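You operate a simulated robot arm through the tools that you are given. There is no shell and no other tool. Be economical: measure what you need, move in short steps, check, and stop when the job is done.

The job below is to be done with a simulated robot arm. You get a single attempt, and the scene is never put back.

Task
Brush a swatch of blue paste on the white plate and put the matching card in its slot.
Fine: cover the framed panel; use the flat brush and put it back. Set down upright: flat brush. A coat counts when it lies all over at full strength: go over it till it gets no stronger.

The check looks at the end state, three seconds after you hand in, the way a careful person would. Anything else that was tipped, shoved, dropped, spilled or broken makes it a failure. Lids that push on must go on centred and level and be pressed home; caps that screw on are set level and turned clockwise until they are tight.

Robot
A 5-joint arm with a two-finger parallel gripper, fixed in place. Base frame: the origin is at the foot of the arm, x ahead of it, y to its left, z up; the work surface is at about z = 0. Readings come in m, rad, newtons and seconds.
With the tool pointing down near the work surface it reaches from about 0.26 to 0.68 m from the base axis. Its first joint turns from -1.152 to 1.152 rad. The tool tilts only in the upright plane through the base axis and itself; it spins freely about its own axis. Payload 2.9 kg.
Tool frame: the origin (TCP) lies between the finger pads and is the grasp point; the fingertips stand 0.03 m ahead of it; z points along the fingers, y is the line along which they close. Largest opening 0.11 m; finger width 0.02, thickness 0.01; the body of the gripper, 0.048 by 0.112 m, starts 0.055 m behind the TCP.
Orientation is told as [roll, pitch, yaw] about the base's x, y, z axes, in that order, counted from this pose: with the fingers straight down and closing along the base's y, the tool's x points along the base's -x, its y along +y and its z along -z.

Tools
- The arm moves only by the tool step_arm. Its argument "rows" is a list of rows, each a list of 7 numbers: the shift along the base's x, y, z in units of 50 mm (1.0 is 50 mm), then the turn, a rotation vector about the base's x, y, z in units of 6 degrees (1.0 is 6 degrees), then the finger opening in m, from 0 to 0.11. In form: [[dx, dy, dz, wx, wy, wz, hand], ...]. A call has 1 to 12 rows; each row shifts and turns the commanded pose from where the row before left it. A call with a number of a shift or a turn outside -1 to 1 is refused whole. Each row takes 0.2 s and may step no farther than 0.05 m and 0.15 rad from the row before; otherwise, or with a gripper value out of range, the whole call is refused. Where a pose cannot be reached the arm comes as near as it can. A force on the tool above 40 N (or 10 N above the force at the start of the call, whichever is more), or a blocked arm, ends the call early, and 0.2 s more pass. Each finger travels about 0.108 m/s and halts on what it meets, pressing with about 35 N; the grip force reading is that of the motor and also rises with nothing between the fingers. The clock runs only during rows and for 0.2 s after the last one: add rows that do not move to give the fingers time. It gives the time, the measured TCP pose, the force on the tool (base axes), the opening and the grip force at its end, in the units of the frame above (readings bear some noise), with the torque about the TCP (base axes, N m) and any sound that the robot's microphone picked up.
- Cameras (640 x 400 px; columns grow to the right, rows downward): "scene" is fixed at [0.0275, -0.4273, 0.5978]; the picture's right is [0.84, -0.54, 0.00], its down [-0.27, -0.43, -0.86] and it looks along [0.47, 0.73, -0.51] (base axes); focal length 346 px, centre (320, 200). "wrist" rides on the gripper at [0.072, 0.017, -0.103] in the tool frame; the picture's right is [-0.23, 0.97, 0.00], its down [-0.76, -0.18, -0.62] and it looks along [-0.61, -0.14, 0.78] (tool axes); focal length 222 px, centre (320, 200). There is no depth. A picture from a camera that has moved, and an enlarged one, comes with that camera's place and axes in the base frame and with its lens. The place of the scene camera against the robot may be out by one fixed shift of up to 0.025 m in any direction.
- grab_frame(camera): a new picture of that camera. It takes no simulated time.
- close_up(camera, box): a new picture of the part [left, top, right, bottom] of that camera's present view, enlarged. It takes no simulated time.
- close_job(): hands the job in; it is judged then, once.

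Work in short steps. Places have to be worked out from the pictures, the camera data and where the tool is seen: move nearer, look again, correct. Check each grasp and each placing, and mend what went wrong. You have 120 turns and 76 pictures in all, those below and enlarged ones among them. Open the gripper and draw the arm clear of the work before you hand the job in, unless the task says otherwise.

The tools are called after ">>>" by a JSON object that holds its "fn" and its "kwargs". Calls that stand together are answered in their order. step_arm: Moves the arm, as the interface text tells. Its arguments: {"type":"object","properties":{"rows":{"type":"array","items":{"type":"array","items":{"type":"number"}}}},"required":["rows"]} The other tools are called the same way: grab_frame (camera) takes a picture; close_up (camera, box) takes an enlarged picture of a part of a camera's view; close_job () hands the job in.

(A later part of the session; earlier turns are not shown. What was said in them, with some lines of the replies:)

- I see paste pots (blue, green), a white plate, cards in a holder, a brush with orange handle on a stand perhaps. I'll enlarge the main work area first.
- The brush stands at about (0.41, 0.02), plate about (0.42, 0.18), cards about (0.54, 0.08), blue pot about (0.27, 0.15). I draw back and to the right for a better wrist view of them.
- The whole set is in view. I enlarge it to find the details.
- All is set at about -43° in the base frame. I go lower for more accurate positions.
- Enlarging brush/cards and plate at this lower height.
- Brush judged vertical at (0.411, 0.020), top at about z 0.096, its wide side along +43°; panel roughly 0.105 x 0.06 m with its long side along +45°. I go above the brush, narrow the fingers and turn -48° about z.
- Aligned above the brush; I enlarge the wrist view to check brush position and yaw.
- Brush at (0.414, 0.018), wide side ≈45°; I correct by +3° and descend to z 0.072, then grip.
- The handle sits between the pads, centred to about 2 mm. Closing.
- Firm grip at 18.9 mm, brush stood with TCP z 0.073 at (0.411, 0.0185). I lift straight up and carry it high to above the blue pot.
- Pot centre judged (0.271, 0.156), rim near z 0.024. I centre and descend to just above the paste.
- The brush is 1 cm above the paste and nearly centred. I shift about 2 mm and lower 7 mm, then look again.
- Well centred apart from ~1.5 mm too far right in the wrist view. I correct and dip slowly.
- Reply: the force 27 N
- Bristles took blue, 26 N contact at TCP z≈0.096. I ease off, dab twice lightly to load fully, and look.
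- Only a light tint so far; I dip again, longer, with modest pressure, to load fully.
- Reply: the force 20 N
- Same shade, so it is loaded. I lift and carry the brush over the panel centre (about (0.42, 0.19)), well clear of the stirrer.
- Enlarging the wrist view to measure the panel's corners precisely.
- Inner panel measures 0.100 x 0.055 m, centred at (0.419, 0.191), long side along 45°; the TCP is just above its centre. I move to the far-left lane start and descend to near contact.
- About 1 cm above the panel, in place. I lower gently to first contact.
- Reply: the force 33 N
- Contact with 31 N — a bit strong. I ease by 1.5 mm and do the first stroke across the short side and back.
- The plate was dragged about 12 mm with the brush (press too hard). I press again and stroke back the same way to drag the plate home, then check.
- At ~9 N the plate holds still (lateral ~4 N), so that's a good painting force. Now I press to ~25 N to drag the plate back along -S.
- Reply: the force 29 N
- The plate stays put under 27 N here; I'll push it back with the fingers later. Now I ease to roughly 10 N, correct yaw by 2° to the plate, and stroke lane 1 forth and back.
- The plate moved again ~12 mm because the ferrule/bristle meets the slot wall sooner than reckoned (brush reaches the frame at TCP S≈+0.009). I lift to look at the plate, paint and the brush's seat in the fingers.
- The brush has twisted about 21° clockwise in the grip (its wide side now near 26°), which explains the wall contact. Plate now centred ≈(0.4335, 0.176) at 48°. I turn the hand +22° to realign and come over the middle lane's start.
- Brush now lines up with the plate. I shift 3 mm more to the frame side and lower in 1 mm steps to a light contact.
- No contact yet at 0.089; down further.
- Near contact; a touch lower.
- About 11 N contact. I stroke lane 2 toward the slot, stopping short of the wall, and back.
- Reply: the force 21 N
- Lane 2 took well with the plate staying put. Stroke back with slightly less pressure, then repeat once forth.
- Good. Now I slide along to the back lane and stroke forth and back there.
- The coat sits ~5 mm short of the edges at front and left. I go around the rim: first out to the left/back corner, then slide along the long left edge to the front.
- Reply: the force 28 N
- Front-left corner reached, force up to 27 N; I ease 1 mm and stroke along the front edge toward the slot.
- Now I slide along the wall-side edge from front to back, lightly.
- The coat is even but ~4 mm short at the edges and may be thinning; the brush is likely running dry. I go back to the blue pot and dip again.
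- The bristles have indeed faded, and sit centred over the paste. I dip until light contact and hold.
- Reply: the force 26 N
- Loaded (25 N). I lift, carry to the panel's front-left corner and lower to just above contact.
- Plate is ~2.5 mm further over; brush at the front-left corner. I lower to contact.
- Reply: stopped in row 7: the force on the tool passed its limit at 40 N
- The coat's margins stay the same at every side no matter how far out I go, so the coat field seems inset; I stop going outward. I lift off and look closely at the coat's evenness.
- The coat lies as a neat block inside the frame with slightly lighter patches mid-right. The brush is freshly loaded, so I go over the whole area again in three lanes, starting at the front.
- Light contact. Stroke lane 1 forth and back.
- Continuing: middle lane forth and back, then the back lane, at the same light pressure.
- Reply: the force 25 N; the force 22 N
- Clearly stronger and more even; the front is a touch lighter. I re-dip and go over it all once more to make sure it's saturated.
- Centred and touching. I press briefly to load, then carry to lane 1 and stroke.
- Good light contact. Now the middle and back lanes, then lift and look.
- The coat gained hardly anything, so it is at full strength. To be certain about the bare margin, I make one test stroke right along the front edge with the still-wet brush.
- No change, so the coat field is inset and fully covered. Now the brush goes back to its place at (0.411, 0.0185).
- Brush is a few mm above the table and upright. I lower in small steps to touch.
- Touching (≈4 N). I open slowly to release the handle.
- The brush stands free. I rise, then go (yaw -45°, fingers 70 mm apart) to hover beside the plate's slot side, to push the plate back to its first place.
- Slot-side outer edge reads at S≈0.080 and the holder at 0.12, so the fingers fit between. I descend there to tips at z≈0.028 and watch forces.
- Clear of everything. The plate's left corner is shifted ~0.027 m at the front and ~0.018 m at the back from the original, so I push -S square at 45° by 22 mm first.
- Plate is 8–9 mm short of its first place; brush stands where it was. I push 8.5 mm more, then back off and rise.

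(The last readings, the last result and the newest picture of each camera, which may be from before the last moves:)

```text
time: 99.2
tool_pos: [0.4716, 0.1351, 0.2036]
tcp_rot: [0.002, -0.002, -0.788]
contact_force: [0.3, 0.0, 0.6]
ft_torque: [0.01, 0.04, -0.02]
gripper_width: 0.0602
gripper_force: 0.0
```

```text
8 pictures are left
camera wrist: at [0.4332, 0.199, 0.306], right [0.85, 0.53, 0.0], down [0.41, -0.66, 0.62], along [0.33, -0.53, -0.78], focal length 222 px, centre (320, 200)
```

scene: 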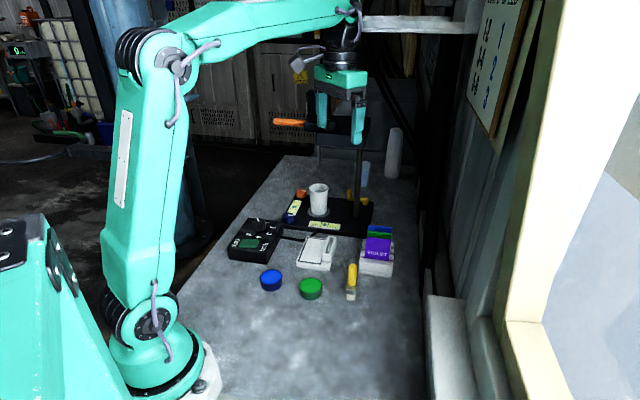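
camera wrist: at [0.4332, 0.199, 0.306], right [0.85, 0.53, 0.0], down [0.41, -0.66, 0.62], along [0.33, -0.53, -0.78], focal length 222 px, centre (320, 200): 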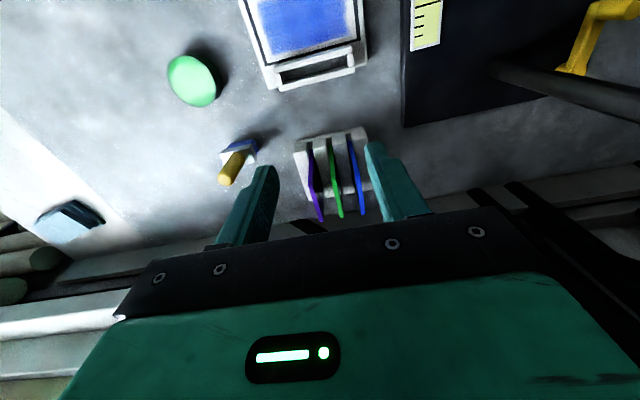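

The plate looks squared again. Now the card: blue card judged at about (0.555, 0.089), top z≈0.105, width along -45°. I hover above it and look once.

>>> {"fn": "step_arm", "kwargs": {"rows": [[0.55, -0.31, 0, 0, 0, 0, 0.04], [0.55, -0.31, 0, 0, 0, 0, 0.03], [0.55, -0.31, -0.3, 0, 0, 0, 0.024], [0, 0, 0, 0, 0, 0, 0.024]]}}

>>> {"fn": "close_up", "kwargs": {"camera": "wrist", "box": [225, 60, 385, 210]}}

```text
time: 100.2
tool_pos: [0.553, 0.0914, 0.1859]
tcp_rot: [0.003, -0.003, -0.786]
contact_force: [0.4, -0.2, 0.5]
ft_torque: [0.0, 0.0, -0.03]
gripper_width: 0.0242
gripper_force: 0.2
```

```text
2.67 times, centred on (305, 135) of wrist
camera zoom: at [0.5145, 0.1548, 0.2891], right [0.85, 0.53, 0.0], down [0.41, -0.66, 0.62], along [0.33, -0.53, -0.78], focal length 592 px, centre (360, 373)
```

zoom: 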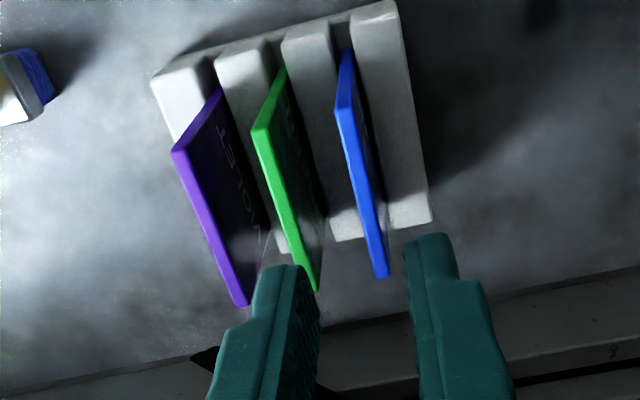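

Blue card's mid is at (0.556, 0.0915), aligned with the hand. I shift 3 mm, narrow to 20 mm and descend over it.

>>> {"fn": "step_arm", "kwargs": {"rows": [[0.054, -0.008, 0, 0, 0, 0, 0.02], [0, 0, -0.6, 0, 0, 0, 0.02], [0, 0, -0.4, 0, 0, 0, 0.02], [0, 0, -0.4, 0, 0, 0, 0.02], [0, 0, -0.4, 0, 0, 0, 0.02], [0, 0, 0, 0, 0, 0, 0.02]]}}

>>> {"fn": "grab_frame", "kwargs": {"camera": "wrist"}}

```text
time: 101.7
tool_pos: [0.5554, 0.091, 0.0953]
tcp_rot: [0.002, -0.001, -0.786]
contact_force: [-0.1, -0.5, -0.4]
ft_torque: [0.0, 0.0, 0.0]
gripper_width: 0.0198
gripper_force: 0.0
```

```text
6 pictures are left
camera wrist: at [0.5172, 0.1553, 0.198], right [0.85, 0.53, 0.0], down [0.41, -0.66, 0.62], along [0.33, -0.53, -0.78], focal length 222 px, centre (320, 200)
```

wrist: 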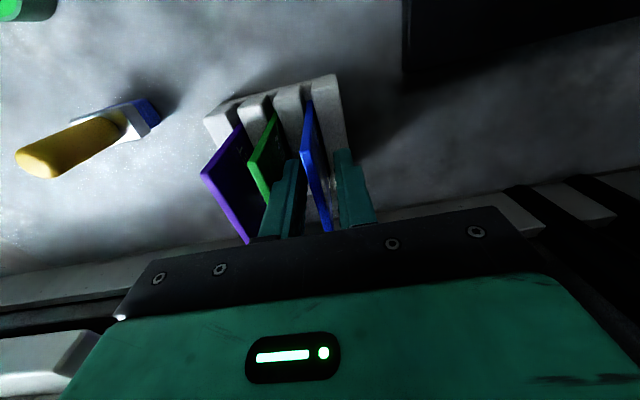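

The blue card stands between the fingers, green untouched. Closing, then lifting slowly straight up.

>>> {"fn": "step_arm", "kwargs": {"rows": [[0, 0, 0, 0, 0, 0, 0.012], [0, 0, 0, 0, 0, 0, 0.006], [0, 0, 0, 0, 0, 0, 0], [0, 0, 0, 0, 0, 0, 0], [0, 0, 0, 0, 0, 0, 0]]}}

>>> {"fn": "step_arm", "kwargs": {"rows": [[0, 0, 0.3, 0, 0, 0, 0], [0, 0, 0.4, 0, 0, 0, 0], [0, 0, 0.6, 0, 0, 0, 0], [0, 0, 0.8, 0, 0, 0, 0], [0, 0, 0.4, 0, 0, 0, 0]]}}

```text
time: 102.8
tool_pos: [0.556, 0.0913, 0.0959]
tcp_rot: [0.003, -0.003, -0.785]
contact_force: [-1.7, -3.0, 0.0]
ft_torque: [-0.2, 0.16, -0.01]
gripper_width: 0.0052
gripper_force: 34.9
```

```text
time: 104.0
tool_pos: [0.5562, 0.091, 0.2174]
tcp_rot: [0.002, -0.002, -0.784]
contact_force: [0.5, 0.2, -0.2]
ft_torque: [0.01, 0.0, 0.0]
gripper_width: 0.0053
gripper_force: 35.0
```

Card held (5.2 mm). I carry it toward the slot while turning +90° so that its width lies along the slot.

>>> {"fn": "step_arm", "kwargs": {"rows": [[-0.2, 0.12, 0, 0, 0, 1, 0], [-0.25, 0.15, 0, 0, 0, 1, 0], [-0.25, 0.15, 0, 0, 0, 1, 0], [-0.25, 0.15, 0, 0, 0, 1, 0], [-0.25, 0.15, 0, 0, 0, 1, 0], [-0.25, 0.15, 0, 0, 0, 1, 0], [-0.25, 0.15, 0, 0, 0, 1, 0], [-0.25, 0.15, 0, 0, 0, 1, 0], [-0.25, 0.15, 0, 0, 0, 1, 0], [-0.02, 0.02, 0, 0, 0, 1, 0], [0, 0, 0, 0, 0, 1, 0], [0, 0, 0, 0, 0, 1, 0]]}}

>>> {"fn": "step_arm", "kwargs": {"rows": [[0, 0, 0, 0, 0, 1, 0], [0, 0, 0, 0, 0, 1, 0], [0, 0, 0, 0, 0, 0.95, 0], [0, 0, 0, 0, 0, 0, 0]]}}

>>> {"fn": "close_up", "kwargs": {"camera": "wrist", "box": [220, 40, 400, 220]}}

```text
time: 106.7
tool_pos: [0.4457, 0.1571, 0.2185]
tcp_rot: [0.0, -0.003, 0.473]
contact_force: [-0.5, -0.1, -0.4]
ft_torque: [0.03, -0.01, -0.02]
gripper_width: 0.005
gripper_force: 35.6
```

```text
time: 107.7
tool_pos: [0.4464, 0.1567, 0.2189]
tcp_rot: [0.0, -0.003, 0.779]
contact_force: [0.4, 0.6, -0.1]
ft_torque: [0.02, -0.02, -0.02]
gripper_width: 0.005
gripper_force: 35.0
```

```text
2.22 times, centred on (310, 130) of wrist
camera zoom: at [0.3842, 0.119, 0.3219], right [-0.52, 0.85, 0.0], down [0.67, 0.41, 0.62], along [0.53, 0.33, -0.78], focal length 494 px, centre (342, 356)
```

zoom: 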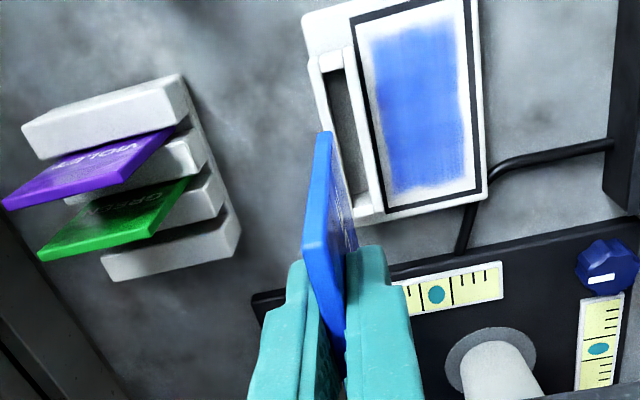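

Excellent view: slot centre reads about (0.447, 0.163), card bottom 80 mm below TCP. I shift there and lower the card to about 1 cm above the slot, then check.

>>> {"fn": "step_arm", "kwargs": {"rows": [[0, 0.116, 0, 0, 0, 0.06, 0], [0, 0, -0.7, 0, 0, 0, 0], [0, 0, -0.7, 0, 0, 0, 0], [0, 0, -0.26, 0, 0, 0, 0], [0, 0, 0, 0, 0, 0, 0]]}}

>>> {"fn": "close_up", "kwargs": {"camera": "wrist", "box": [250, 40, 390, 180]}}

```text
time: 108.8
tool_pos: [0.4461, 0.1618, 0.1364]
tcp_rot: [0.0, -0.004, 0.784]
contact_force: [1.0, -0.3, -0.7]
ft_torque: [0.01, 0.01, -0.01]
gripper_width: 0.005
gripper_force: 34.6
```

```text
2.86 times, centred on (320, 110) of wrist
camera zoom: at [0.3839, 0.1242, 0.239], right [-0.53, 0.85, 0.0], down [0.66, 0.41, 0.62], along [0.53, 0.33, -0.78], focal length 635 px, centre (320, 457)
```

zoom: 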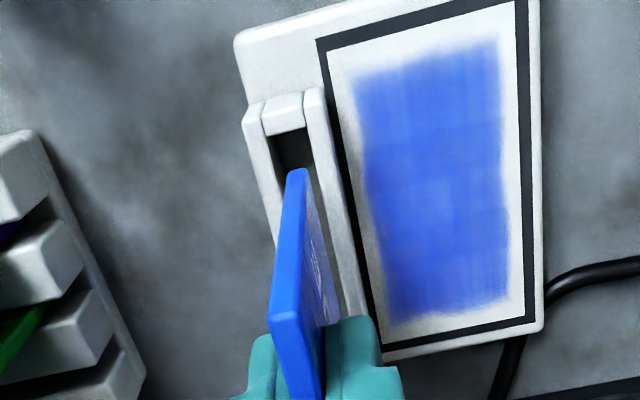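

Card is centred lengthwise and within ~1.5 mm across the slot. I shift 1.3 mm toward +S, turn -1°, and lower into the slot watching force.

>>> {"fn": "step_arm", "kwargs": {"rows": [[0.02, -0.02, 0, 0, 0, -0.17, 0], [0, 0, -0.15, 0, 0, 0, 0], [0, 0, -0.1, 0, 0, 0, 0], [0, 0, -0.1, 0, 0, 0, 0], [0, 0, 0, 0, 0, 0, 0]]}}

```text
time: 110.0
tool_pos: [0.4483, 0.162, 0.1188]
tcp_rot: [0.0, -0.001, 0.767]
contact_force: [0.7, 0.4, -0.8]
ft_torque: [0.02, -0.01, -0.04]
gripper_width: 0.005
gripper_force: 34.7
```

No contact with the bottom ~5 mm inside the slot. Continue down.

>>> {"fn": "step_arm", "kwargs": {"rows": [[0, 0, -0.1, 0, 0, 0, 0], [0, 0, -0.08, 0, 0, 0, 0], [0, 0, -0.06, 0, 0, 0, 0], [0, 0, 0, 0, 0, 0, 0]]}}

>>> {"fn": "close_up", "kwargs": {"camera": "scene", "box": [290, 190, 390, 280]}}

```text
time: 111.0
tool_pos: [0.4479, 0.1618, 0.1067]
tcp_rot: [0.0, -0.002, 0.768]
contact_force: [0.4, -0.7, -0.1]
ft_torque: [-0.02, -0.03, 0.01]
gripper_width: 0.005
gripper_force: 35.2
```

```text
4.44 times, centred on (340, 235) of scene
camera zoom: at [0.0275, -0.4273, 0.5978], right [0.84, -0.54, 0.0], down [-0.27, -0.43, -0.86], along [0.47, 0.73, -0.51], focal length 1540 px, centre (231, 44)
```

zoom: 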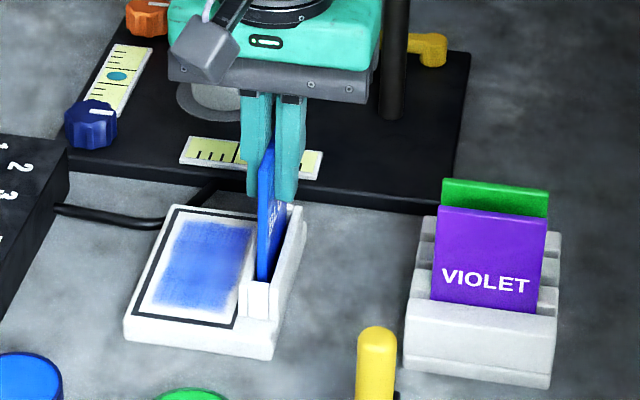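

The card is in the slot and the plate is back at its first place. I lower until it touches the slot floor.

>>> {"fn": "step_arm", "kwargs": {"rows": [[0, 0, -0.06, 0, 0, 0, 0], [0, 0, -0.04, 0, 0, 0, 0], [0, 0, -0.04, 0, 0, 0, 0], [0, 0, 0, 0, 0, 0, 0]]}}

```text
time: 112.0
tool_pos: [0.4483, 0.1611, 0.0994]
tcp_rot: [0.0, -0.001, 0.769]
contact_force: [-1.2, -0.2, 2.3]
ft_torque: [-0.03, 0.01, 0.01]
gripper_width: 0.0052
gripper_force: 35.5
```

Slight contact. One more small push to seat it, then check.

>>> {"fn": "step_arm", "kwargs": {"rows": [[0, 0, -0.02, 0, 0, 0, 0], [0, 0, -0.01, 0, 0, 0, 0], [0, 0, 0, 0, 0, 0, 0]]}}

```text
time: 112.8
tool_pos: [0.4483, 0.1631, 0.0985]
tcp_rot: [0.0, -0.004, 0.768]
contact_force: [-4.2, -5.1, 19.1]
ft_torque: [-0.33, 0.38, 0.02]
gripper_width: 0.005
gripper_force: 35.1
```

Seated on the floor at 19 N. I ease slightly, open slowly and rise.

>>> {"fn": "step_arm", "kwargs": {"rows": [[0, 0, 0.02, 0, 0, 0, 0], [0, 0, 0, 0, 0, 0, 0.01], [0, 0, 0, 0, 0, 0, 0.02], [0, 0, 0, 0, 0, 0, 0.03], [0, 0, 0, 0, 0, 0, 0.03], [0, 0, 0.6, 0, 0, 0, 0.03], [0, 0, 0.9, 0, 0, 0, 0.03], [0, 0, 0.9, 0, 0, 0, 0.03], [-0.6, -0.4, 0, 0, 0, 0, 0.05], [-0.6, -0.4, 0, 0, 0, 0, 0.05]]}}

>>> {"fn": "close_up", "kwargs": {"camera": "scene", "box": [240, 190, 400, 300]}}

```text
time: 115.0
tool_pos: [0.3835, 0.125, 0.2161]
tcp_rot: [0.0, -0.001, 0.769]
contact_force: [-0.7, 0.0, 0.1]
ft_torque: [0.01, -0.04, 0.0]
gripper_width: 0.0497
gripper_force: 0.1
```

```text
3.64 times, centred on (320, 245) of scene
camera zoom: at [0.0276, -0.4272, 0.5978], right [0.84, -0.54, 0.0], down [-0.27, -0.43, -0.86], along [0.47, 0.73, -0.51], focal length 1260 px, centre (320, 36)
```

zoom: 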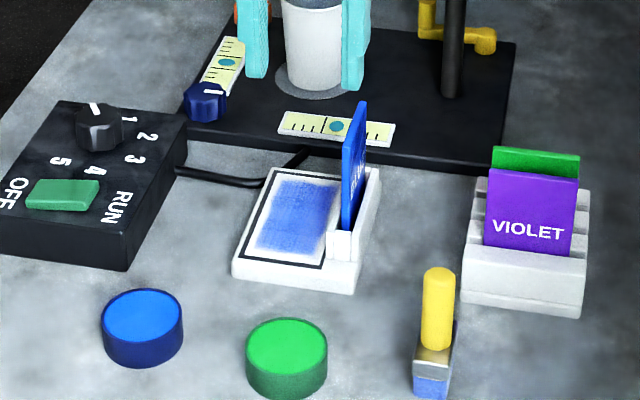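

Card stands in its slot, the brush is upright at its place, plate coated, pots and other cards undisturbed. I raise the arm clear.

>>> {"fn": "step_arm", "kwargs": {"rows": [[0, 0, 0.8, 0, 0, 0, 0.08], [-0.2, 0, 0.8, 0, 0, 0, 0.1], [0, 0, 0.6, 0, 0, 0, 0.1], [0, 0, 0, 0, 0, 0, 0.1]]}}

>>> {"fn": "close_up", "kwargs": {"camera": "scene", "box": [290, 210, 370, 280]}}

```text
time: 116.0
tool_pos: [0.3767, 0.1237, 0.3286]
tcp_rot: [0.001, -0.001, 0.768]
contact_force: [-0.1, 0.6, -0.1]
ft_torque: [-0.02, -0.02, 0.0]
gripper_width: 0.0999
gripper_force: 0.1
```

```text
5.71 times, centred on (330, 245) of scene
camera zoom: at [0.0275, -0.4273, 0.5978], right [0.84, -0.54, 0.0], down [-0.27, -0.43, -0.86], along [0.47, 0.73, -0.51], focal length 1979 px, centre (263, -57)
```

zoom: 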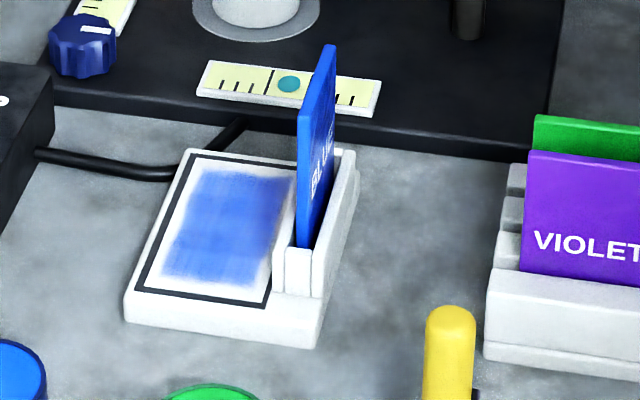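

The last picture shows the card seated, the coat even and the arm clear, so I hand the job in.

>>> {"fn": "close_job", "kwargs": {}}

```text
The job is handed in.
```

I handed the job in. The blue coat is on the plate, the blue card stands in its slot, and the flat brush is back upright where it stood.

- **Coat:** it is even, and the last going-over with a fresh dip barely changed it. A bare margin of a few millimetres remains inside the frame. Extra strokes along the front and left edges did not extend the coat, so I took the margin as part of the plate.
- **Plate:** the brush dragged it about 2 cm while I was painting. I pushed it back, and its front corner is within a few millimetres of where it began.
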